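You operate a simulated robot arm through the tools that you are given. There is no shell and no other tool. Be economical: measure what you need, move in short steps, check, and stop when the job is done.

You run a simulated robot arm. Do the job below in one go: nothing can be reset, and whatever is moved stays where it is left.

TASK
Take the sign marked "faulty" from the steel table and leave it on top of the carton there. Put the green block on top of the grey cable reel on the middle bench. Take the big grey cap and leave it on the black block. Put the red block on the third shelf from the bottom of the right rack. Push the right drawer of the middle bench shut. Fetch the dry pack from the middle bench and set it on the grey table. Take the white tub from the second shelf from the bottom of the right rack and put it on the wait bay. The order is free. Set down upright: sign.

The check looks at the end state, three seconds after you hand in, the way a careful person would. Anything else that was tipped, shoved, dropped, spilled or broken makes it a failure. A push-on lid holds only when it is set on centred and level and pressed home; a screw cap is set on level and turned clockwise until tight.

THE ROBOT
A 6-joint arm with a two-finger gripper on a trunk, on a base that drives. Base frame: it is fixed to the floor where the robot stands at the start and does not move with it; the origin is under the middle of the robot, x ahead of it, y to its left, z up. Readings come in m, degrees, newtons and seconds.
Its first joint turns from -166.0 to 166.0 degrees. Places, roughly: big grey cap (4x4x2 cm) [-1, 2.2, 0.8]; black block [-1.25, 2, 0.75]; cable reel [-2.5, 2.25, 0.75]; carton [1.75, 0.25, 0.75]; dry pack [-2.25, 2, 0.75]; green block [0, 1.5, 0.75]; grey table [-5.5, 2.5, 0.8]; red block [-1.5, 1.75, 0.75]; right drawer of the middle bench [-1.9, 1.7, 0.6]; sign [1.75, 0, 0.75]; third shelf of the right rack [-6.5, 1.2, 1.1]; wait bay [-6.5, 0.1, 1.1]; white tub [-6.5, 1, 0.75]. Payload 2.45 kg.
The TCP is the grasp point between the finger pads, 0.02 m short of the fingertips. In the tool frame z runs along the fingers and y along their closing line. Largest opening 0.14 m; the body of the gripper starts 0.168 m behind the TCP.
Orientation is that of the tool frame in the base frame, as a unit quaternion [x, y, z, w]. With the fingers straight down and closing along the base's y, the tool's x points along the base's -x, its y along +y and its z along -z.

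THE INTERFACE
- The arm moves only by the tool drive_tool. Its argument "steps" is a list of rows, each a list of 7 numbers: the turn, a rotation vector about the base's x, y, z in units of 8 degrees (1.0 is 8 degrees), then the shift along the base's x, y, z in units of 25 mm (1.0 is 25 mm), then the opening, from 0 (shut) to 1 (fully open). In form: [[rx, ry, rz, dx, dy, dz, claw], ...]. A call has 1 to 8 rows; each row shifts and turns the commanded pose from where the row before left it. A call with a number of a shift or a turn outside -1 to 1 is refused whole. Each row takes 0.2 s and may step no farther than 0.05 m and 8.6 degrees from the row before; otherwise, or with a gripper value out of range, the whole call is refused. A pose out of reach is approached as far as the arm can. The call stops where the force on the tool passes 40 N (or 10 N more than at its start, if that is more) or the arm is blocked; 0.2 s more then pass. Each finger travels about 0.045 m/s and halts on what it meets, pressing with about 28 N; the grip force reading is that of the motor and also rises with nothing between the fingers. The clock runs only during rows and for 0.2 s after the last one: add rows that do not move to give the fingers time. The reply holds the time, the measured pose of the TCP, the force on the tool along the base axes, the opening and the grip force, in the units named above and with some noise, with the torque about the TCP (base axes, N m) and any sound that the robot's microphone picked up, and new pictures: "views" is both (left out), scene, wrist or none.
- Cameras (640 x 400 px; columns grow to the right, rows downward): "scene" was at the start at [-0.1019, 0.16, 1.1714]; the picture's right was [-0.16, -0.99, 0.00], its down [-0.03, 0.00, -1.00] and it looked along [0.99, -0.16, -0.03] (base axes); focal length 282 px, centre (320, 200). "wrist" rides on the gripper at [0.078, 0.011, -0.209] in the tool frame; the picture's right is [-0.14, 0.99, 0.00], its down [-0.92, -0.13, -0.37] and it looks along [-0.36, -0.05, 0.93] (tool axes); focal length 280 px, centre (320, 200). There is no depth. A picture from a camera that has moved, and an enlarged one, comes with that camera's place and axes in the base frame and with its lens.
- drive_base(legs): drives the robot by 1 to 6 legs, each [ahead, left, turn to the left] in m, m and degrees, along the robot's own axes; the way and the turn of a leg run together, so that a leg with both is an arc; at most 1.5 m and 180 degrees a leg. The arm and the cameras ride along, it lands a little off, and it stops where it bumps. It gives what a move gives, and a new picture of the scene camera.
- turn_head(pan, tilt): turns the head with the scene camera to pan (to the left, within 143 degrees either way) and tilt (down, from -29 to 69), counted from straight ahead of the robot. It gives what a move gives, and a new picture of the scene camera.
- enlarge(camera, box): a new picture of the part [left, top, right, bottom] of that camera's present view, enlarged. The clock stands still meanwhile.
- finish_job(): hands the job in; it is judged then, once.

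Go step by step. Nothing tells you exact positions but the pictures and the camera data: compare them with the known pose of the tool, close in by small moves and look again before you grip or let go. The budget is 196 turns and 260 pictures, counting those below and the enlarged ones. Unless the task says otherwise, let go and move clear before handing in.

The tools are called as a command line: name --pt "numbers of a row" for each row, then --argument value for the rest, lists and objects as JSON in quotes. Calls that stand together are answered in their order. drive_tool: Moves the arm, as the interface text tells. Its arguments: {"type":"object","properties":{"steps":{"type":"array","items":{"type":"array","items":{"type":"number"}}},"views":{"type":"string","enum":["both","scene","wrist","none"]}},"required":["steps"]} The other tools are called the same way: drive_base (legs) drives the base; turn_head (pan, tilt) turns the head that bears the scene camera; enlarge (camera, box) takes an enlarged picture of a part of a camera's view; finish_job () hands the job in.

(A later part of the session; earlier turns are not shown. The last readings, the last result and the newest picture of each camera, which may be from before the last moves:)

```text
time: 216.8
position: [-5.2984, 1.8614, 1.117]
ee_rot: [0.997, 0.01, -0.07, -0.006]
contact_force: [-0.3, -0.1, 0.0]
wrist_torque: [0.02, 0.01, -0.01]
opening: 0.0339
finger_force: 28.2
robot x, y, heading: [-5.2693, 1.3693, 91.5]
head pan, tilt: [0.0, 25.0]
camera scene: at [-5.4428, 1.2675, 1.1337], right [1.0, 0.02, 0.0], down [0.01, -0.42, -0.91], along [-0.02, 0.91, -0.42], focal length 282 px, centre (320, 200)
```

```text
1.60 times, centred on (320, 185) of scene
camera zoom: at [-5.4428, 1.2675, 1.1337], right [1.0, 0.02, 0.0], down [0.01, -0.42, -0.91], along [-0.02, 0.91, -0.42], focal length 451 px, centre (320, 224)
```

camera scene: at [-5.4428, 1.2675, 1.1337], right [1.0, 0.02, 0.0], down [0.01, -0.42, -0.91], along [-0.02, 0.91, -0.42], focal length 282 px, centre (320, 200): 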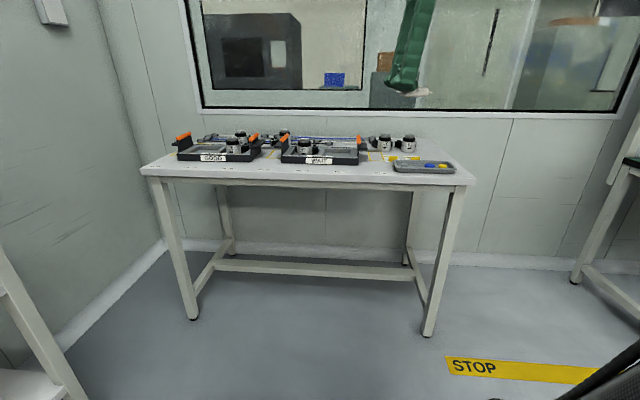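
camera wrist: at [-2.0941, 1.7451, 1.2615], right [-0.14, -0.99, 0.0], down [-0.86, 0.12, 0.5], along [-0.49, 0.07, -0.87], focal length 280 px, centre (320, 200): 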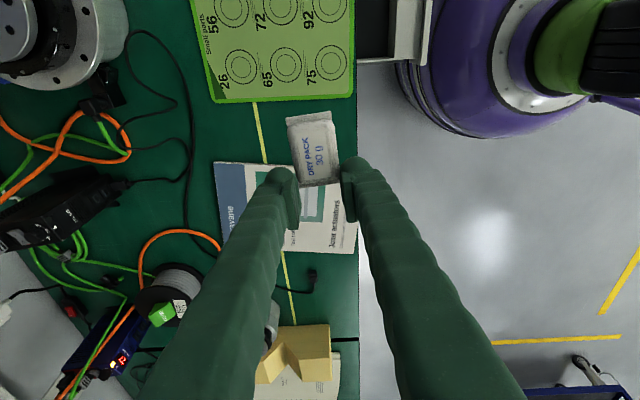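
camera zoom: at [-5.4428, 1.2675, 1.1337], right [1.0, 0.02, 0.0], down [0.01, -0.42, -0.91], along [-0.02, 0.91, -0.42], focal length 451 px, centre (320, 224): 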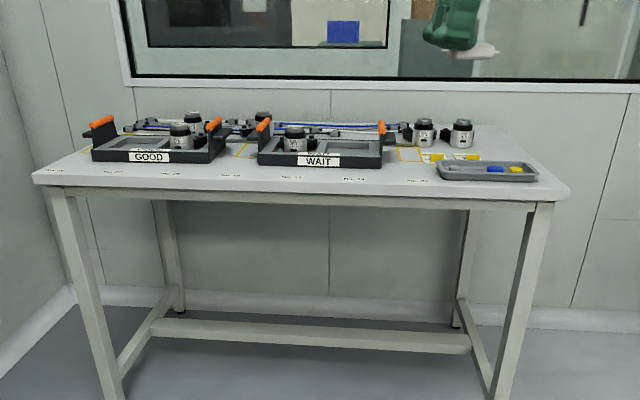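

Clear spot on the grey table: between the WAIT tray and the small tray, about (-5.25, 2.27). Moving there.

drive_tool --pt "0 0 0 0.2 1 0 0.12" --pt "0 0 0 0.2 1 0 0.12" --pt "0 0 0 0.2 1 0 0.12" --pt "0 0 0 0.2 1 0 0.12" --pt "0 0 0 0.2 1 0 0.12" --pt "0 0 0 0.2 1 0 0.12" --pt "0 0 0 0 1 -0.5 0.12" --pt "0 0 0 0 1 -0.5 0.12" --views "none"

drive_tool --pt "0 0 0 0 1 -1 0.12" --pt "0 0 0 0 1 -1 0.12" --pt "0 0 0 0 1 -1 0.12" --pt "0 0 0 0 1 -1 0.12" --pt "0 0 0 0 1 -1 0.12" --pt "0 0 0 0 1 -1 0.12" --pt "0 0 0 0 1 -0.5 0.12" --pt "0 0 0 0 1 0 0.12" --views "wrist"

enlarge --camera "scene" --box '[260, 90, 460, 200]'

```text
time: 218.6
position: [-5.2685, 2.0623, 1.0907]
ee_rot: [0.997, 0.01, -0.071, -0.007]
contact_force: [0.3, 0.3, -0.4]
wrist_torque: [0.03, 0.0, -0.03]
opening: 0.0342
finger_force: 27.8
robot x, y, heading: [-5.2647, 1.3688, 91.3]
head pan, tilt: [0.0, 25.0]
```

```text
time: 220.4
position: [-5.2693, 2.2621, 0.9291]
ee_rot: [0.997, 0.01, -0.071, -0.007]
contact_force: [-0.2, -0.1, -0.4]
wrist_torque: [0.07, 0.0, 0.01]
opening: 0.0341
finger_force: 27.6
robot x, y, heading: [-5.2688, 1.3697, 91.4]
head pan, tilt: [0.0, 25.0]
camera wrist: at [-5.1629, 2.252, 1.1241], right [-0.12, -0.99, 0.0], down [-0.86, 0.1, 0.5], along [-0.49, 0.05, -0.87], focal length 280 px, centre (320, 200)
```

wrist: 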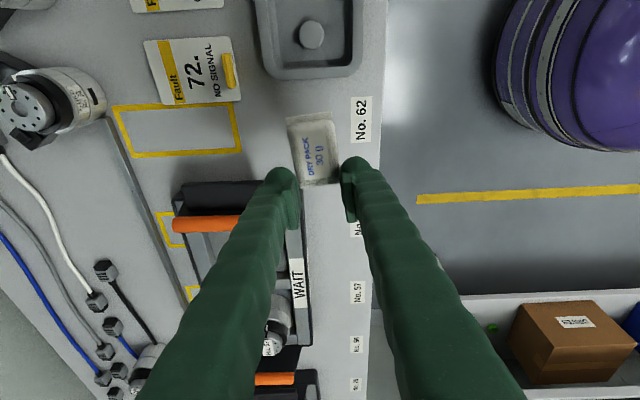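

```text
3.20 times, centred on (360, 145) of scene
camera zoom: at [-5.4427, 1.2675, 1.1337], right [1.0, 0.02, 0.0], down [0.01, -0.42, -0.91], along [-0.02, 0.91, -0.42], focal length 902 px, centre (192, 376)
```

zoom: 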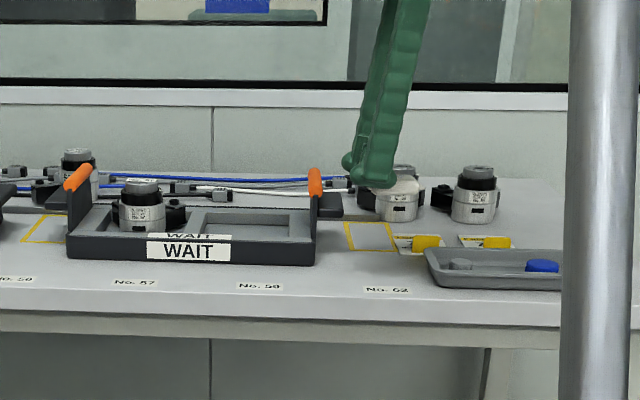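

drive_tool --pt "0 0 0 0 0 -1 0.12" --pt "0 0 0 0 0 -1 0.12" --pt "0 0 0 0 0 -1 0.12" --pt "0 0 0 0 0 -0.4 0.12" --views "wrist"

enlarge --camera "scene" --box '[310, 120, 420, 190]'

```text
time: 221.4
position: [-5.2694, 2.2635, 0.8428]
ee_rot: [0.997, 0.01, -0.071, -0.007]
contact_force: [-0.2, -0.5, -0.8]
wrist_torque: [0.02, 0.01, -0.02]
opening: 0.0341
finger_force: 28.3
robot x, y, heading: [-5.2685, 1.3682, 91.2]
head pan, tilt: [0.0, 25.0]
camera wrist: at [-5.1625, 2.2522, 1.0386], right [-0.12, -0.99, 0.0], down [-0.86, 0.1, 0.5], along [-0.49, 0.05, -0.87], focal length 280 px, centre (320, 200)
```

wrist: 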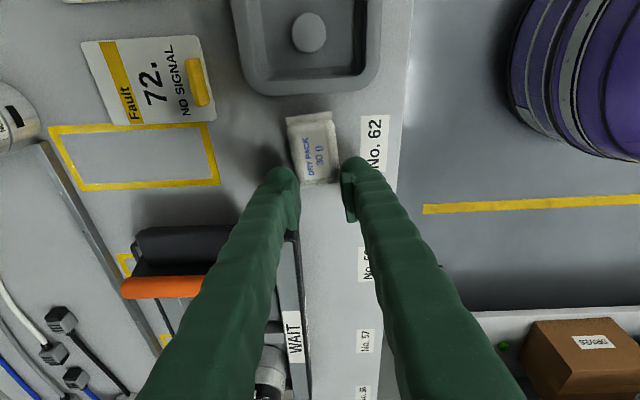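

```text
5.71 times, centred on (365, 155) of scene
camera zoom: at [-5.4427, 1.2677, 1.1337], right [1.0, 0.02, 0.0], down [0.01, -0.42, -0.91], along [-0.02, 0.91, -0.42], focal length 1611 px, centre (63, 457)
```

zoom: 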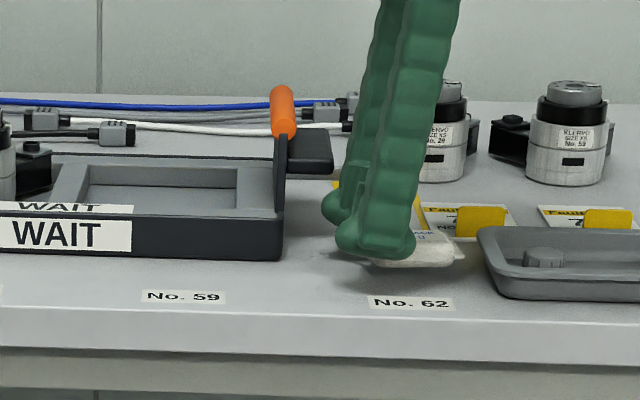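

drive_tool --pt "0 0 0 0 0 -0.15 0.12" --pt "0 0 0 0 0 -0.12 0.12" --views "none"

drive_tool --pt "0 0 0 0 0 -0.12 0.12" --pt "0 0 0 0 0 -0.08 0.12" --views "none"

drive_tool --pt "0 0 0 0 0 -0.08 0.12" --pt "0 0 0 0 0 -0.08 0.12" --views "none"

enlarge --camera "scene" --box '[310, 120, 420, 190]'

```text
time: 222.0
position: [-5.2693, 2.2627, 0.8368]
ee_rot: [0.997, 0.011, -0.071, -0.007]
contact_force: [-0.3, 1.2, 0.4]
wrist_torque: [0.04, 0.02, 0.0]
opening: 0.0341
finger_force: 28.1
robot x, y, heading: [-5.2675, 1.3671, 91.4]
head pan, tilt: [0.0, 25.0]
```

```text
time: 222.6
position: [-5.2688, 2.2617, 0.8332]
ee_rot: [0.997, 0.01, -0.071, -0.006]
contact_force: [0.7, 0.9, 5.9]
wrist_torque: [0.08, -0.24, 0.01]
opening: 0.034
finger_force: 28.2
robot x, y, heading: [-5.2665, 1.369, 91.5]
head pan, tilt: [0.0, 25.0]
```

```text
time: 223.2
position: [-5.2692, 2.2624, 0.829]
ee_rot: [0.997, 0.011, -0.071, -0.007]
contact_force: [0.7, 5.9, 21.8]
wrist_torque: [0.11, -0.18, 0.1]
opening: 0.036
finger_force: 27.9
robot x, y, heading: [-5.2735, 1.3687, 91.2]
head pan, tilt: [0.0, 25.0]
```

```text
5.71 times, centred on (365, 155) of scene
camera zoom: at [-5.4427, 1.2671, 1.1337], right [1.0, 0.02, 0.0], down [0.01, -0.42, -0.91], along [-0.02, 0.91, -0.42], focal length 1611 px, centre (63, 457)
```

zoom: 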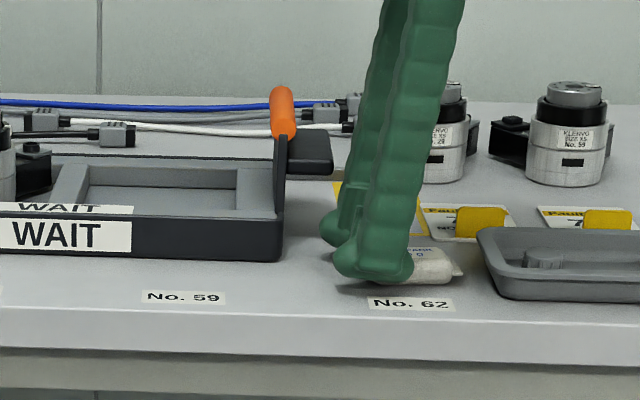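

Down on the table. Releasing and lifting.

drive_tool --pt "0 0 0 0 0 0.06 0.2" --pt "0 0 0 0 0 0 0.32" --pt "0 0 0 0 0 0 0.38" --pt "0 0 0 0 0 0 0.4" --pt "0 0 0 0 0 0.6 0.4" --pt "0 0 0 0 0 1 0.4" --pt "0 0 0 0 0 1 0.4" --pt "0 0 0 0 0 1 0.5" --views "wrist"

drive_tool --pt "0 0 0 0 -1 1 0.5" --pt "0 0 0 0 -1 1 0.5" --pt "0 0 0 0 -1 1 0.5" --pt "0 0 0 0 -1 1 0.5" --pt "0 0 0 0 -1 1 0.5" --pt "0 0 0 0 -1 1 0.5" --pt "0 0 0 0 -1 1 0.5" --pt "0 0 0 0 -1 0 0.5" --views "none"

enlarge --camera "scene" --box '[310, 120, 420, 190]'

```text
time: 225.0
position: [-5.2687, 2.262, 0.9188]
ee_rot: [0.997, 0.01, -0.07, -0.007]
contact_force: [0.3, -0.4, 0.2]
wrist_torque: [-0.01, -0.02, 0.01]
opening: 0.07
finger_force: 0.0
robot x, y, heading: [-5.2714, 1.3708, 91.4]
head pan, tilt: [0.0, 25.0]
camera wrist: at [-5.1623, 2.2507, 1.1152], right [-0.12, -0.99, 0.0], down [-0.86, 0.1, 0.5], along [-0.49, 0.05, -0.87], focal length 280 px, centre (320, 200)
```

wrist: 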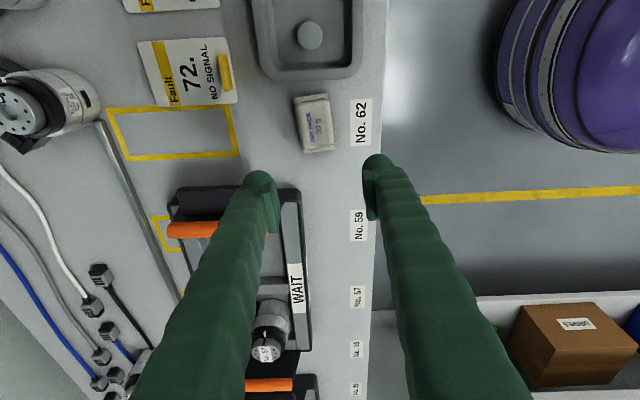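

```text
time: 226.8
position: [-5.267, 2.0622, 1.0957]
ee_rot: [0.997, 0.01, -0.07, -0.007]
contact_force: [-0.7, 0.6, -0.2]
wrist_torque: [-0.07, 0.02, 0.03]
opening: 0.07
finger_force: 0.0
robot x, y, heading: [-5.2688, 1.3738, 91.3]
head pan, tilt: [0.0, 25.0]
```

```text
5.71 times, centred on (365, 155) of scene
camera zoom: at [-5.4427, 1.2678, 1.1337], right [1.0, 0.02, 0.0], down [0.01, -0.42, -0.91], along [-0.02, 0.91, -0.42], focal length 1611 px, centre (63, 457)
```

zoom: 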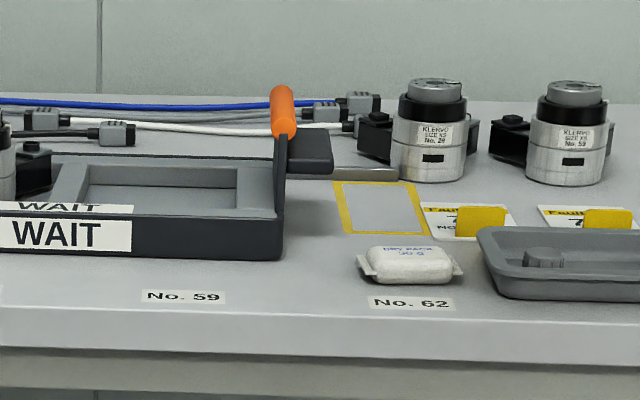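

The dry pack is on the grey table. Next the white tub: I'll turn to face the racks and look.

drive_tool --pt "0 0 0 0 -1 0 0.6" --pt "0 0 0 0 -1 0 0.6" --pt "0 0 0 0 -1 0 0.6" --pt "0 0 0 0 -1 0 0.6" --pt "0 0 0 0 -1 0 0.6" --views "none"

drive_base --legs '[[0, 0, 88.6]]'

turn_head --pan 10 --tilt 15

enlarge --camera "scene" --box '[100, 100, 500, 350]'

```text
time: 228.0
position: [-5.268, 1.9384, 1.0949]
ee_rot: [0.997, 0.011, -0.071, -0.007]
contact_force: [0.2, -0.1, -0.5]
wrist_torque: [-0.04, 0.02, -0.03]
opening: 0.0839
finger_force: 0.0
robot x, y, heading: [-5.2657, 1.368, 91.3]
head pan, tilt: [0.0, 25.0]
```

```text
time: 232.2
position: [-5.8362, 1.3849, 1.0947]
ee_rot: [0.708, 0.703, -0.055, 0.045]
contact_force: [0.7, 0.0, -0.6]
wrist_torque: [-0.01, 0.0, 0.02]
opening: 0.0841
finger_force: 0.0
robot x, y, heading: [-5.2662, 1.3722, 179.9]
head pan, tilt: [0.0, 25.0]
camera scene: at [-5.1728, 1.1939, 1.1337], right [0.0, 1.0, 0.0], down [0.42, 0.0, -0.91], along [-0.91, 0.0, -0.42], focal length 282 px, centre (320, 200)
```

scene: 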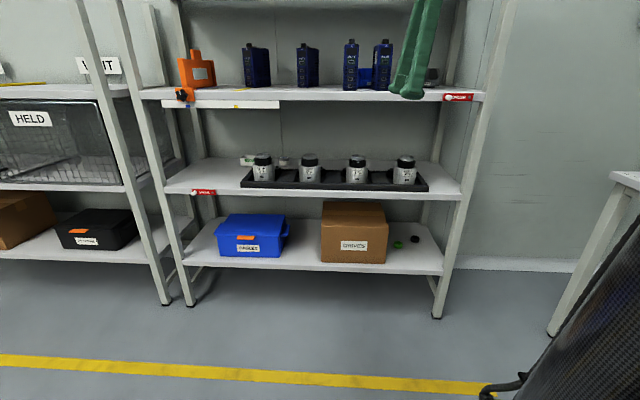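

```text
time: 232.9
position: [-5.8369, 1.385, 1.0949]
ee_rot: [0.707, 0.703, -0.055, 0.045]
contact_force: [0.0, 0.8, 0.8]
wrist_torque: [0.03, 0.02, -0.01]
opening: 0.084
finger_force: 0.0
robot x, y, heading: [-5.2698, 1.369, 179.6]
head pan, tilt: [10.0, 15.0]
camera scene: at [-5.1727, 1.1778, 1.1499], right [-0.17, 0.99, 0.0], down [0.26, 0.04, -0.97], along [-0.95, -0.16, -0.26], focal length 282 px, centre (320, 200)
```

scene: 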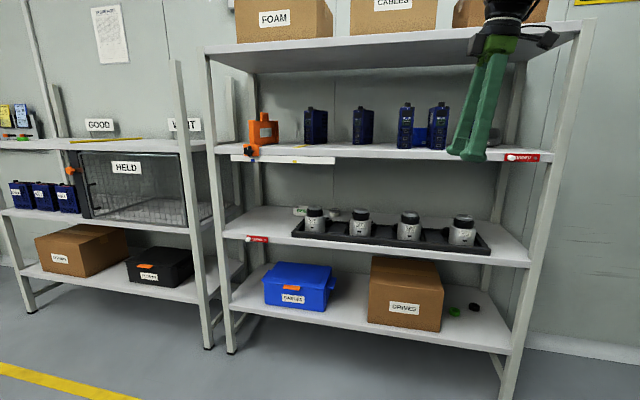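

```text
1.60 times, centred on (300, 225) of scene
camera zoom: at [-5.1727, 1.1778, 1.1499], right [-0.17, 0.99, 0.0], down [0.26, 0.04, -0.97], along [-0.95, -0.16, -0.26], focal length 451 px, centre (352, 160)
```

zoom: 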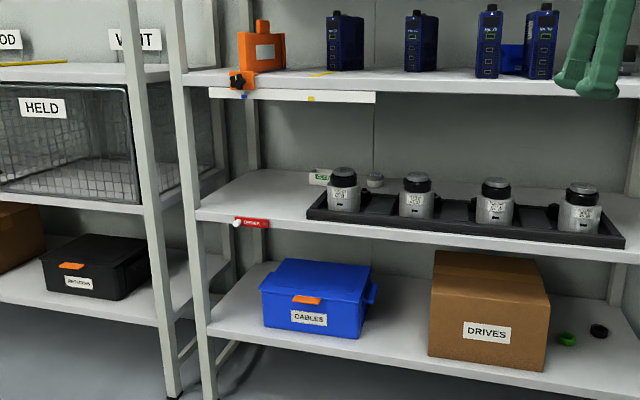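

The white tub sits behind the motor tray on the second shelf (≈(-6.59, 1.01)). I'll set the tool pointing forward and ~35° below horizontal and look in with the wrist camera.

drive_tool --pt "0 0 -1 0.3 0 0 0.6" --pt "0 0 -1 0.3 0 0 0.6" --pt "0 0 -1 0.3 0 0 0.6" --pt "0 0 -1 0.3 0 0 0.6" --pt "0 0 -1 0.3 0 0 0.6" --pt "0 0 -1 0.3 0 0 0.6" --pt "0 0 -1 0.3 0 0 0.6" --pt "0 0 -1 0.3 0 0 0.6" --views "none"

drive_tool --pt "0 0 -1 0.3 0 0 0.6" --pt "0 0 -1 0.3 0 0 0.6" --pt "0 0 -1 0.3 0 0 0.6" --pt "0 1 0 0.3 0 -1 0.6" --pt "0 1 0 0.3 0 -1 0.6" --pt "0 1 0 0 0 -1 0.6" --pt "0 1 0 0 0 -1 0.6" --pt "0 1 0 0 0 -1 0.6" --views "none"

drive_base --legs '[[0.33, 0.17, 0.3]]'

drive_tool --pt "0 1 0 0 0 -0.8 0.6" --views "wrist"

```text
time: 234.7
position: [-5.7759, 1.3847, 1.0943]
ee_rot: [0.973, 0.221, -0.071, 0.007]
contact_force: [0.3, 0.8, 0.2]
wrist_torque: [-0.02, -0.03, 0.01]
opening: 0.084
finger_force: 0.1
robot x, y, heading: [-5.2701, 1.3703, 179.7]
head pan, tilt: [10.0, 15.0]
```

```text
time: 236.5
position: [-5.7396, 1.3853, 0.9686]
ee_rot: [0.913, 0.011, -0.408, -0.012]
contact_force: [-0.1, 0.5, -0.9]
wrist_torque: [-0.02, -0.03, 0.01]
opening: 0.0839
finger_force: 0.1
robot x, y, heading: [-5.2712, 1.3704, 179.5]
head pan, tilt: [10.0, 15.0]
```

```text
time: 238.9
position: [-6.0686, 1.2085, 0.9701]
ee_rot: [0.913, 0.013, -0.408, -0.011]
contact_force: [0.8, 0.6, -0.2]
wrist_torque: [-0.01, -0.02, 0.02]
opening: 0.084
finger_force: 0.0
robot x, y, heading: [-5.5957, 1.1953, -180.0]
head pan, tilt: [10.0, 15.0]
camera scene: at [-5.5004, 1.004, 1.1499], right [-0.18, 0.98, 0.0], down [0.25, 0.05, -0.97], along [-0.95, -0.17, -0.26], focal length 282 px, centre (320, 200)
```

scene: 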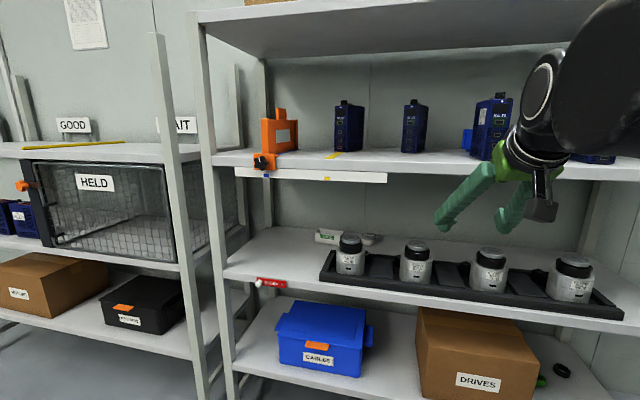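

```text
time: 239.3
position: [-6.068, 1.2115, 0.9488]
ee_rot: [0.882, 0.013, -0.471, -0.011]
contact_force: [-0.1, 0.5, 0.1]
wrist_torque: [0.01, -0.03, -0.01]
opening: 0.0841
finger_force: 0.1
robot x, y, heading: [-5.5989, 1.1953, -179.8]
head pan, tilt: [10.0, 15.0]
camera wrist: at [-5.8513, 1.2023, 0.9998], right [-0.06, -0.99, 0.08], down [-0.21, 0.09, 0.97], along [-0.98, 0.05, -0.21], focal length 280 px, centre (320, 200)
```

wrist: 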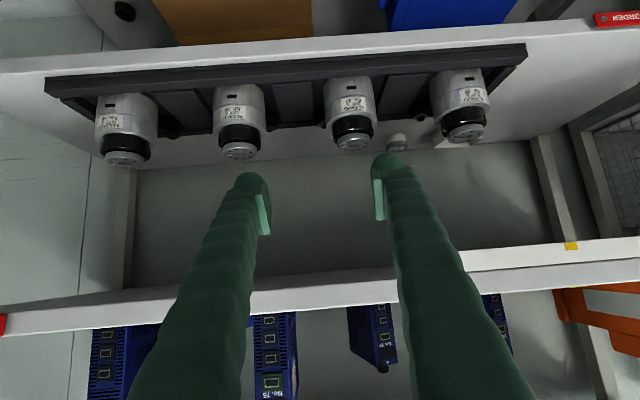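

enlarge --camera "scene" --box '[300, 210, 440, 300]'

enlarge --camera "wrist" --box '[330, 80, 510, 180]'

```text
4.44 times, centred on (370, 255) of scene
camera zoom: at [-5.5005, 1.004, 1.1499], right [-0.18, 0.98, 0.0], down [0.25, 0.05, -0.97], along [-0.95, -0.17, -0.26], focal length 1253 px, centre (98, -44)
```

zoom: 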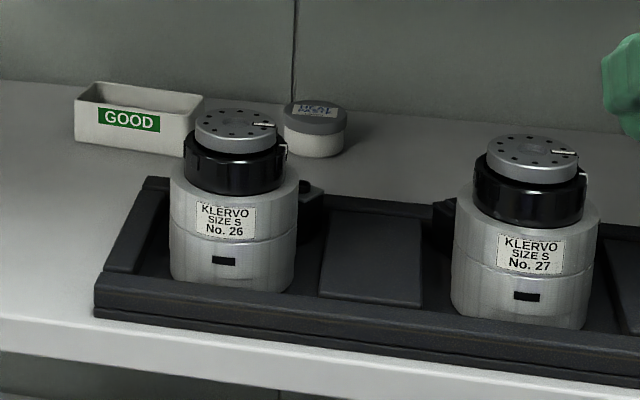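

```text
3.56 times, centred on (420, 130) of wrist
camera zoom: at [-5.8513, 1.2023, 0.9998], right [-0.06, -0.99, 0.08], down [-0.21, 0.09, 0.97], along [-0.98, 0.05, -0.21], focal length 997 px, centre (-36, 449)
```

zoom: 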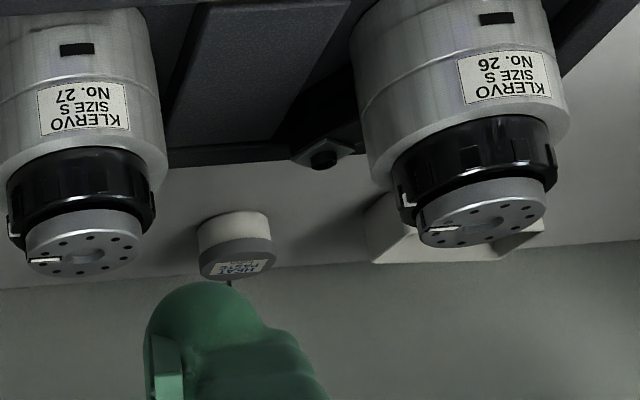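

The tub (heat paste, ~6 cm wide) is at about (-6.60, 1.012, 0.69). The camera hangs below the gripper in this pose, so I'll roll the tool 180° to have it above before reaching in.

drive_tool --pt "-0.83 0 -0.56 0 0 0 0.7" --pt "-0.83 0 -0.56 0 0 0 0.7" --pt "-0.83 0 -0.56 0 0 0 0.7" --pt "-0.83 0 -0.56 0 0 0 0.7" --pt "-0.83 0 -0.56 0 0 0 0.7" --pt "-0.83 0 -0.56 0 0 0 0.7" --pt "-0.83 0 -0.56 0 0 0 0.7" --pt "-0.83 0 -0.56 0 0 0 0.7" --views "none"

drive_tool --pt "-0.83 0 -0.56 0 0 0 0.7" --pt "-0.83 0 -0.56 0 0 0 0.7" --pt "-0.83 0 -0.56 0 0 0 0.7" --pt "-0.83 0 -0.56 0 0 0 0.7" --pt "-0.83 0 -0.56 0 0 0 0.7" --pt "-0.83 0 -0.56 0 0 0 0.7" --pt "-0.83 0 -0.56 0 0 0 0.7" --pt "-0.83 0 -0.56 0 0 0 0.7" --views "none"

drive_tool --pt "-0.83 0 -0.56 0 0 0 0.7" --pt "-0.83 0 -0.56 0 0 0 0.7" --pt "-0.83 0 -0.56 0 0 0 0.7" --pt "-0.83 0 -0.56 0 0 0 0.7" --pt "-0.83 0 -0.56 0 0 0 0.7" --pt "-0.83 0 -0.56 0 0 0 0.7" --pt "-0.42 0 -0.28 0 0 0 0.7" --pt "0 0 1 0 0 0 0.7" --views "both"

```text
time: 241.1
position: [-6.0702, 1.2101, 0.9497]
ee_rot: [0.756, -0.459, -0.4, 0.239]
contact_force: [0.4, 0.4, 0.9]
wrist_torque: [0.0, 0.04, 0.01]
opening: 0.098
finger_force: 0.0
robot x, y, heading: [-5.5958, 1.1983, -179.9]
head pan, tilt: [10.0, 15.0]
```

```text
time: 242.9
position: [-6.0686, 1.2088, 0.9491]
ee_rot: [-0.399, 0.789, 0.21, -0.418]
contact_force: [0.0, -0.3, -0.4]
wrist_torque: [0.0, -0.01, 0.0]
opening: 0.098
finger_force: 0.1
robot x, y, heading: [-5.5931, 1.1913, -180.0]
head pan, tilt: [10.0, 15.0]
```

```text
time: 244.7
position: [-6.0688, 1.2022, 0.9462]
ee_rot: [-0.084, 0.879, -0.034, -0.468]
contact_force: [-0.7, -0.4, 0.0]
wrist_torque: [0.02, 0.01, 0.0]
opening: 0.0979
finger_force: 0.1
robot x, y, heading: [-5.5977, 1.1966, -180.0]
head pan, tilt: [10.0, 15.0]
camera scene: at [-5.4997, 1.001, 1.1497], right [-0.21, 0.98, 0.0], down [0.25, 0.05, -0.97], along [-0.94, -0.2, -0.26], focal length 282 px, centre (320, 200)
camera wrist: at [-5.9441, 1.233, 1.129], right [-0.1, 0.99, -0.09], down [0.83, 0.03, -0.56], along [-0.55, -0.14, -0.82], focal length 280 px, centre (320, 200)
```

scene: 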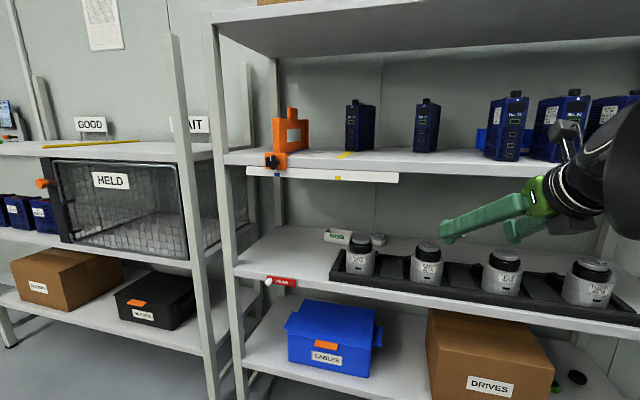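
wrist: 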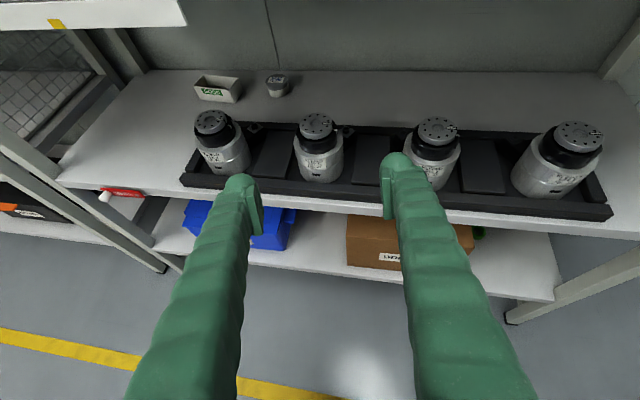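

With the camera above, I'll enter with the fingers closed between the two motors at low height, then open behind them. First adjust pitch/yaw and move to the entry point.

drive_tool --pt "0 0.5 0.6 -0.15 -0.32 -1 0.5" --pt "0 0 0 -0.15 -0.32 -1 0.3" --pt "0 0 0 -0.15 -0.32 -1 0.2" --pt "0 0 0 -0.15 -0.32 -1 0.2" --pt "0 0 0 -0.15 -0.32 -1 0.2" --pt "0 0 0 -0.15 -0.32 -1 0.2" --pt "0 0 0 -0.15 -0.32 -1 0.2" --pt "0 0 0 -0.15 -0.32 -0.85 0.2" --views "both"

```text
time: 246.5
position: [-6.0999, 1.1433, 0.751]
ee_rot: [-0.114, 0.859, -0.046, -0.497]
contact_force: [0.7, 0.7, -0.6]
wrist_torque: [0.01, 0.04, -0.02]
opening: 0.0277
finger_force: 0.1
robot x, y, heading: [-5.597, 1.1937, -180.0]
head pan, tilt: [10.0, 15.0]
camera scene: at [-5.5005, 1.004, 1.1499], right [-0.18, 0.98, 0.0], down [0.25, 0.05, -0.97], along [-0.95, -0.17, -0.26], focal length 282 px, centre (320, 200)
camera wrist: at [-5.9635, 1.1839, 0.9249], right [-0.17, 0.98, -0.09], down [0.78, 0.09, -0.61], along [-0.6, -0.17, -0.78], focal length 280 px, centre (320, 200)
```

scene: 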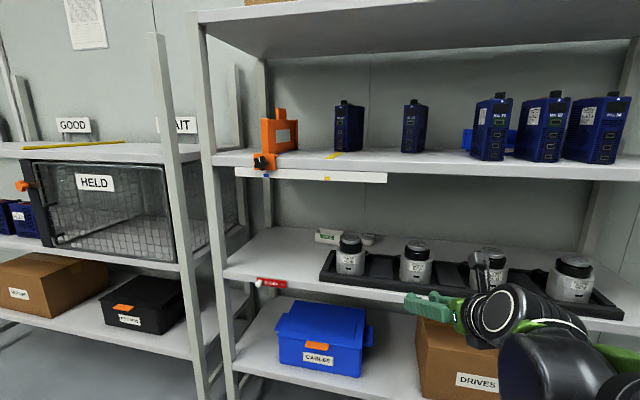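
wrist: 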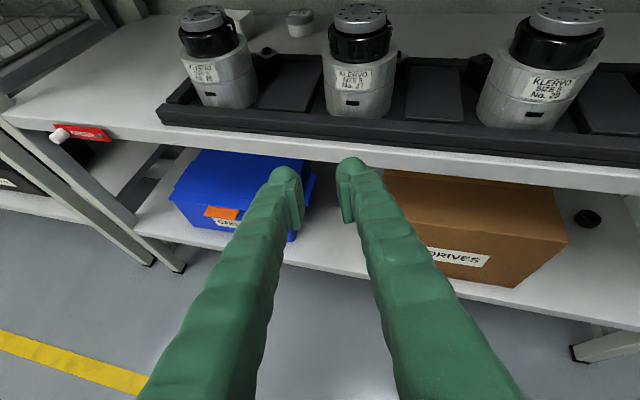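

drive_tool --pt "0 0 0 -1 -0.28 0 0.2" --pt "0 0 0 -1 -0.28 0 0.2" --pt "0 0 0 -1 -0.28 0 0.2" --pt "0 0 0 -1 -0.28 0 0.2" --pt "0 0 0 -1 -0.28 0 0.2" --pt "0 0 0 -1 -0.28 0 0.2" --views "both"

```text
time: 247.9
position: [-6.2501, 1.1039, 0.7532]
ee_rot: [-0.113, 0.86, -0.046, -0.496]
contact_force: [0.9, 0.6, 0.7]
wrist_torque: [0.0, 0.02, -0.02]
opening: 0.0278
finger_force: 0.0
robot x, y, heading: [-5.6003, 1.1946, -179.7]
head pan, tilt: [10.0, 15.0]
camera scene: at [-5.5005, 1.004, 1.1499], right [-0.18, 0.98, 0.0], down [0.25, 0.05, -0.97], along [-0.95, -0.17, -0.26], focal length 282 px, centre (320, 200)
camera wrist: at [-6.1143, 1.1446, 0.9255], right [-0.17, 0.98, -0.09], down [0.78, 0.08, -0.61], along [-0.6, -0.17, -0.78], focal length 280 px, centre (320, 200)
```

scene: 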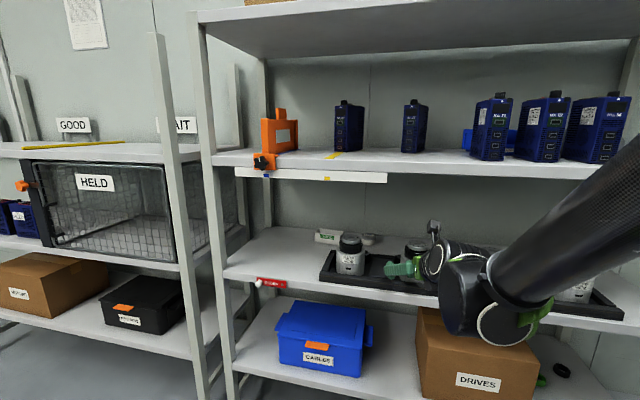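
wrist: 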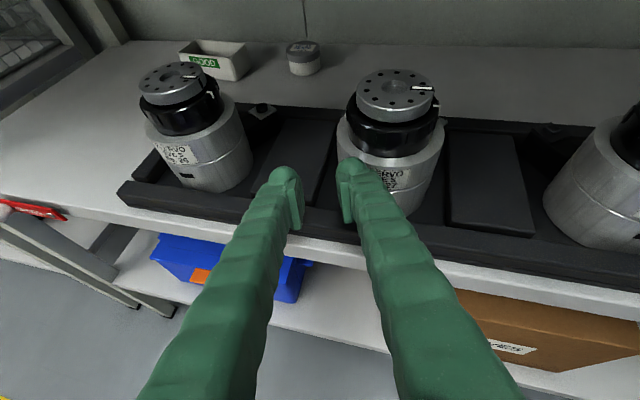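

Shifting slightly to −y to centre in the gap between motors (gap centre y≈1.049), closing the fingers more.

drive_tool --pt "0 0 0 0 -0.6 0 0.1" --pt "0 0 0 0 -0.55 0 0.08" --pt "0 0 0 -0.8 -0.2 0 0.08" --pt "0 0 0 -0.8 -0.2 0 0.08" --views "wrist"

```text
time: 248.9
position: [-6.2905, 1.0649, 0.7534]
ee_rot: [-0.113, 0.859, -0.045, -0.497]
contact_force: [-1.0, -0.7, -0.3]
wrist_torque: [0.01, 0.0, -0.01]
opening: 0.0112
finger_force: 0.0
robot x, y, heading: [-5.5976, 1.1952, -180.1]
head pan, tilt: [10.0, 15.0]
camera wrist: at [-6.1539, 1.1051, 0.9255], right [-0.17, 0.98, -0.09], down [0.78, 0.09, -0.61], along [-0.6, -0.17, -0.78], focal length 280 px, centre (320, 200)
```

wrist: 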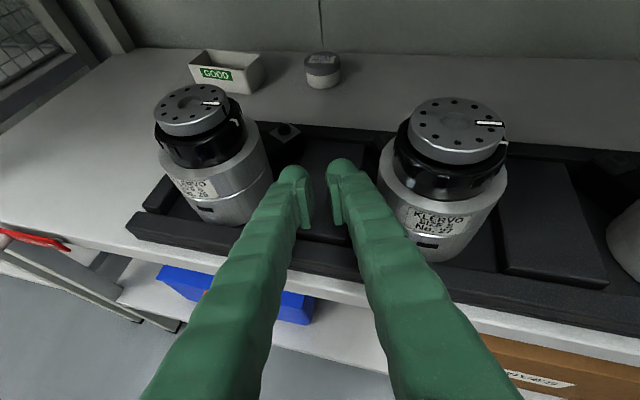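

drive_tool --pt "0 0 0 -0.8 -0.1 0.25 0.06" --pt "0 0 0 -0.8 -0.15 0.2 0.06" --pt "0 0 0 -0.8 -0.2 0 0.06" --pt "0 0 0 -0.8 -0.2 0 0.06" --views "both"

```text
time: 249.9
position: [-6.368, 1.0481, 0.7632]
ee_rot: [-0.114, 0.86, -0.046, -0.496]
contact_force: [0.3, -0.2, -0.6]
wrist_torque: [0.01, 0.0, -0.02]
opening: 0.0086
finger_force: 0.1
robot x, y, heading: [-5.5979, 1.1941, -180.1]
head pan, tilt: [10.0, 15.0]
camera scene: at [-5.5006, 1.004, 1.1499], right [-0.18, 0.98, 0.0], down [0.25, 0.05, -0.97], along [-0.95, -0.17, -0.26], focal length 282 px, centre (320, 200)
camera wrist: at [-6.2337, 1.0881, 0.9363], right [-0.17, 0.98, -0.09], down [0.78, 0.09, -0.61], along [-0.6, -0.17, -0.78], focal length 280 px, centre (320, 200)
```

scene: 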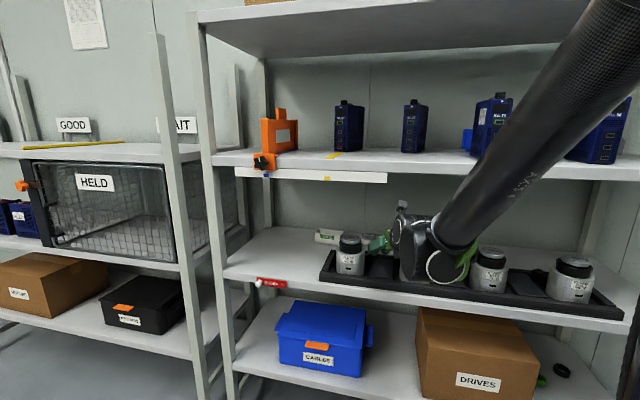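
wrist: 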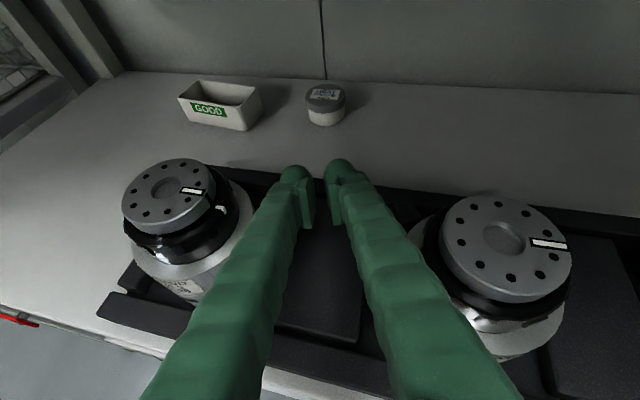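

drive_tool --pt "0 0 0 -0.8 -0.2 0 0.06" --pt "0 0 0 -0.8 -0.2 0 0.06" --pt "0 0 0 -0.8 -0.2 0 0.06" --pt "0 0 0 -0.8 -0.2 0 0.06" --pt "0 0 0 -0.8 -0.2 0 0.06" --views "both"

```text
time: 251.1
position: [-6.4686, 1.0233, 0.7653]
ee_rot: [-0.117, 0.858, -0.049, -0.497]
contact_force: [-0.1, 0.1, 0.5]
wrist_torque: [0.01, 0.02, 0.05]
opening: 0.0086
finger_force: 0.2
robot x, y, heading: [-5.5926, 1.1922, -179.8]
head pan, tilt: [10.0, 15.0]
camera scene: at [-5.5006, 1.004, 1.1499], right [-0.18, 0.98, 0.0], down [0.25, 0.05, -0.97], along [-0.95, -0.17, -0.26], focal length 282 px, centre (320, 200)
camera wrist: at [-6.3335, 1.0655, 0.9374], right [-0.18, 0.98, -0.09], down [0.78, 0.09, -0.61], along [-0.59, -0.18, -0.78], focal length 280 px, centre (320, 200)
```

scene: 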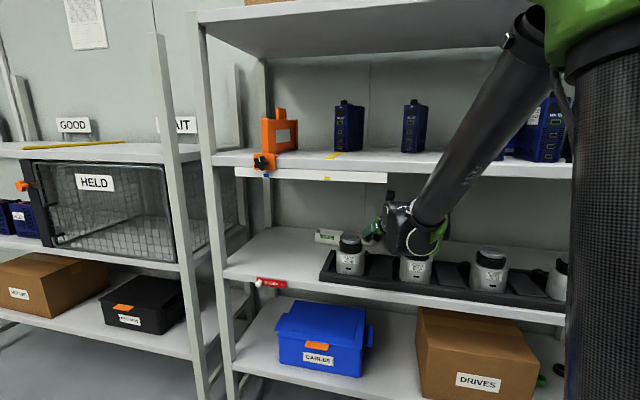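
wrist: 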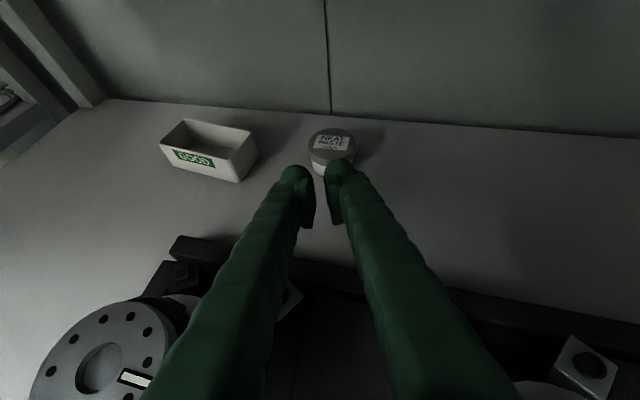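

enlarge --camera "scene" --box '[310, 150, 510, 300]'

```text
2.67 times, centred on (410, 225) of scene
camera zoom: at [-5.5006, 1.004, 1.1499], right [-0.18, 0.98, 0.0], down [0.25, 0.05, -0.97], along [-0.95, -0.17, -0.26], focal length 752 px, centre (80, 133)
```

zoom: 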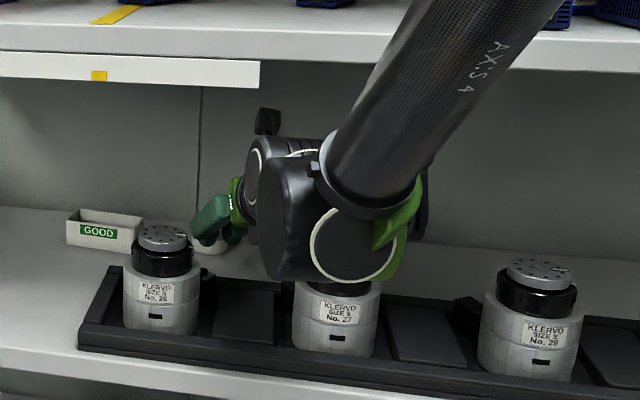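

The wrist housing would come too close to motor 27 with this yaw. I'll raise slightly and rotate the yaw to straight ahead so the wrist sits centred over the gap.

drive_tool --pt "0 0 0 0 0 0.4 0.06" --pt "0 0 -0.6 0 0 0 0.06" --pt "0 0 -0.6 0 -0.1 0 0.06" --pt "0 -0.3 -0.6 0 -0.2 0 0.06" --views "both"

enlarge --camera "scene" --box '[310, 150, 510, 300]'

```text
time: 252.1
position: [-6.4693, 1.0237, 0.7748]
ee_rot: [-0.117, 0.858, -0.049, -0.497]
contact_force: [-0.5, 0.5, 0.5]
wrist_torque: [0.0, -0.04, -0.01]
opening: 0.0082
finger_force: 0.1
out of reach, approached as far as the arm can: row 2, 3, 4
robot x, y, heading: [-5.5986, 1.1897, -179.8]
head pan, tilt: [10.0, 15.0]
camera scene: at [-5.5007, 1.004, 1.1499], right [-0.18, 0.98, 0.0], down [0.26, 0.05, -0.97], along [-0.95, -0.17, -0.26], focal length 282 px, centre (320, 200)
camera wrist: at [-6.334, 1.0656, 0.9478], right [-0.18, 0.98, -0.09], down [0.78, 0.09, -0.61], along [-0.59, -0.18, -0.78], focal length 280 px, centre (320, 200)
```

scene: 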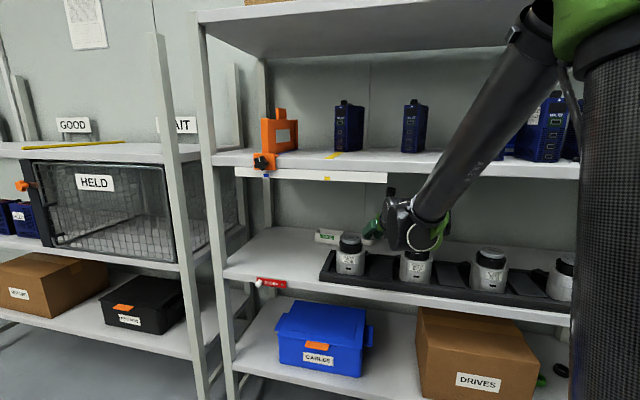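
wrist: 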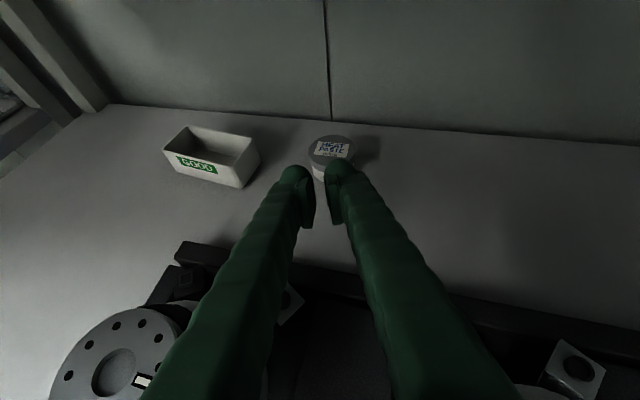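

```text
2.67 times, centred on (410, 225) of scene
camera zoom: at [-5.5007, 1.004, 1.1499], right [-0.18, 0.98, 0.0], down [0.26, 0.05, -0.97], along [-0.95, -0.17, -0.26], focal length 752 px, centre (80, 133)
```

zoom: 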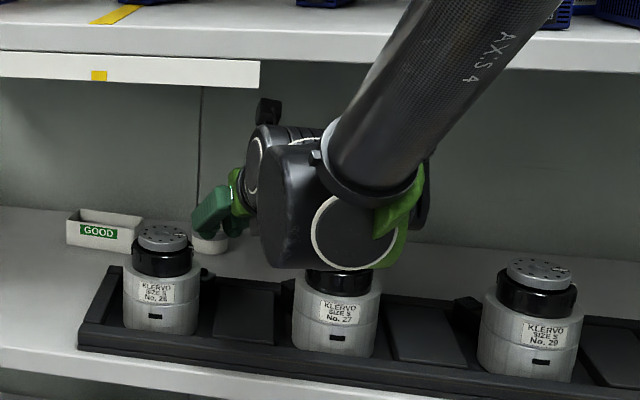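

The arm is at its reach limit there. I'll back out the same way and bring the base closer and better aligned.

drive_tool --pt "0 0 0 0.8 0.2 0 0.06" --pt "0 0 0 0.8 0.2 0 0.06" --pt "0 0 0 0.8 0.2 0 0.06" --views "wrist"

```text
time: 252.9
position: [-6.4085, 1.0395, 0.7744]
ee_rot: [-0.116, 0.859, -0.048, -0.497]
contact_force: [0.3, 0.2, 0.4]
wrist_torque: [0.01, 0.01, -0.02]
opening: 0.0085
finger_force: 0.1
robot x, y, heading: [-5.5991, 1.1967, -179.9]
head pan, tilt: [10.0, 15.0]
camera wrist: at [-6.2731, 1.0802, 0.9473], right [-0.18, 0.98, -0.09], down [0.78, 0.09, -0.61], along [-0.59, -0.18, -0.78], focal length 280 px, centre (320, 200)
```

wrist: 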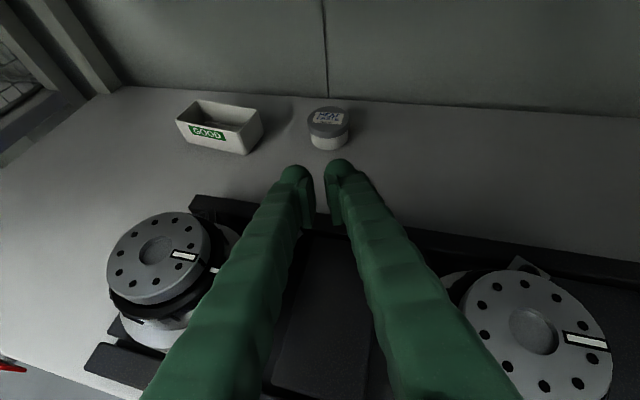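

drive_tool --pt "0 0 0 0.8 0.2 0 0.06" --pt "0 0 0 0.8 0.2 0 0.06" --pt "0 0 0 1 0.26 0 0.06" --pt "0 0 0 1 0.26 0 0.06" --pt "0 0 0 1 0.26 0 0.06" --pt "0 0 0 1 0.26 0 0.06" --pt "0 0 0 1 0.26 0 0.06" --pt "0 0 0 1 0.26 0 0.06" --views "none"

drive_tool --pt "0 0 0 1 0.26 0 0.06" --pt "0 0 -0.6 1 0 0 0.06" --pt "0 0 -0.6 1 0 0 0.06" --pt "0 -0.3 -0.6 1 0 0 0.06" --pt "0 0 0 1 0 0 0.06" --views "none"

drive_base --legs '[[0.14, 0.18, 0]]'

```text
time: 254.7
position: [-6.2183, 1.0892, 0.7758]
ee_rot: [-0.116, 0.859, -0.048, -0.497]
contact_force: [-0.2, -1.0, 0.8]
wrist_torque: [-0.04, -0.01, -0.02]
opening: 0.0084
finger_force: 0.0
robot x, y, heading: [-5.5971, 1.1944, -179.9]
head pan, tilt: [10.0, 15.0]
```

```text
time: 255.9
position: [-6.0978, 1.2112, 0.7754]
ee_rot: [-0.01, 0.877, 0.011, -0.48]
contact_force: [0.1, -0.3, 1.0]
wrist_torque: [0.0, 0.0, -0.05]
opening: 0.0084
finger_force: 0.1
out of reach, approached as far as the arm can: row 2, 3, 4, 5
robot x, y, heading: [-5.5986, 1.1956, -179.7]
head pan, tilt: [10.0, 15.0]
```

```text
time: 257.6
position: [-6.2369, 1.032, 0.7753]
ee_rot: [-0.009, 0.877, 0.011, -0.481]
contact_force: [0.6, -0.5, 0.2]
wrist_torque: [0.01, 0.01, -0.02]
opening: 0.0085
finger_force: 0.1
robot x, y, heading: [-5.7377, 1.0131, 180.1]
head pan, tilt: [10.0, 15.0]
camera scene: at [-5.6391, 0.8228, 1.1499], right [-0.17, 0.99, 0.0], down [0.25, 0.04, -0.97], along [-0.95, -0.17, -0.26], focal length 282 px, centre (320, 200)
```

scene: 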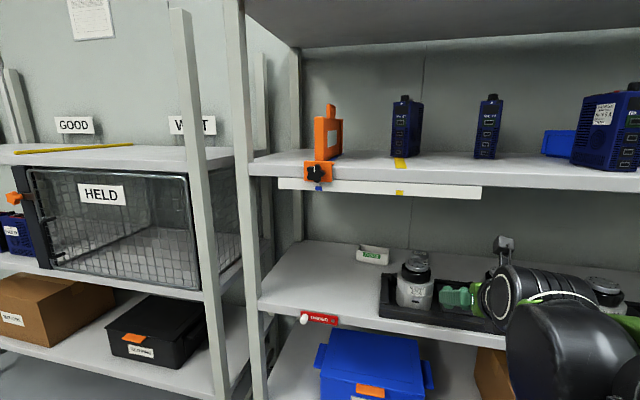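

Base is now at (-5.74, 1.01) with the tool pointing straight in. Entering again between the motors at y≈1.015.

drive_tool --pt "0 0 0 0 -0.6 0 0.06" --pt "0 0 0 -0.8 0 0 0.06" --pt "0 0 0 -0.8 0 0 0.06" --pt "0 0 0 -0.8 0 0 0.06" --views "both"

enlarge --camera "scene" --box '[360, 190, 620, 350]'

```text
time: 258.6
position: [-6.2964, 1.032, 0.7735]
ee_rot: [-0.011, 0.877, 0.009, -0.481]
contact_force: [-0.1, -0.3, -0.3]
wrist_torque: [0.0, -0.01, 0.0]
opening: 0.0081
finger_force: 0.0
out of reach, approached as far as the arm can: row 1
robot x, y, heading: [-5.7356, 1.0148, 179.7]
head pan, tilt: [10.0, 15.0]
camera scene: at [-5.6391, 0.8228, 1.1499], right [-0.17, 0.99, 0.0], down [0.25, 0.04, -0.97], along [-0.95, -0.17, -0.26], focal length 282 px, centre (320, 200)
camera wrist: at [-6.1615, 1.0409, 0.9527], right [0.06, 0.99, -0.09], down [0.81, -0.1, -0.58], along [-0.59, -0.03, -0.81], focal length 280 px, centre (320, 200)
```

scene: 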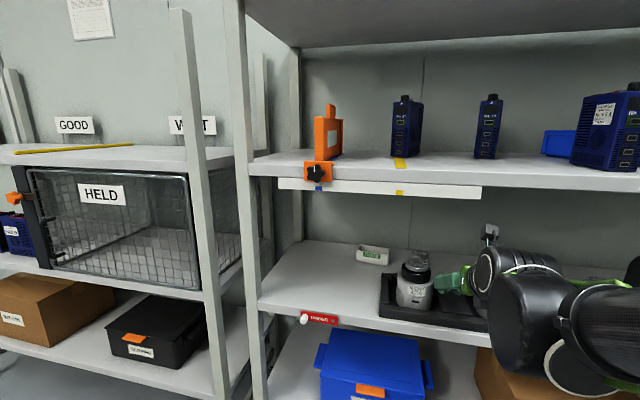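
wrist: 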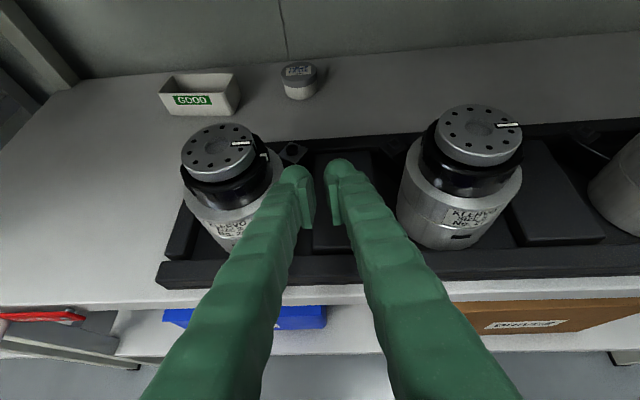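

```text
2.46 times, centred on (490, 270) of scene
camera zoom: at [-5.6391, 0.8228, 1.1499], right [-0.17, 0.99, 0.0], down [0.25, 0.04, -0.97], along [-0.95, -0.17, -0.26], focal length 694 px, centre (-98, 28)
```

zoom: 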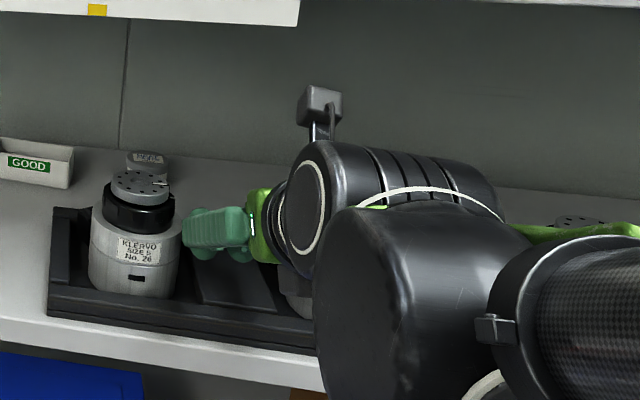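

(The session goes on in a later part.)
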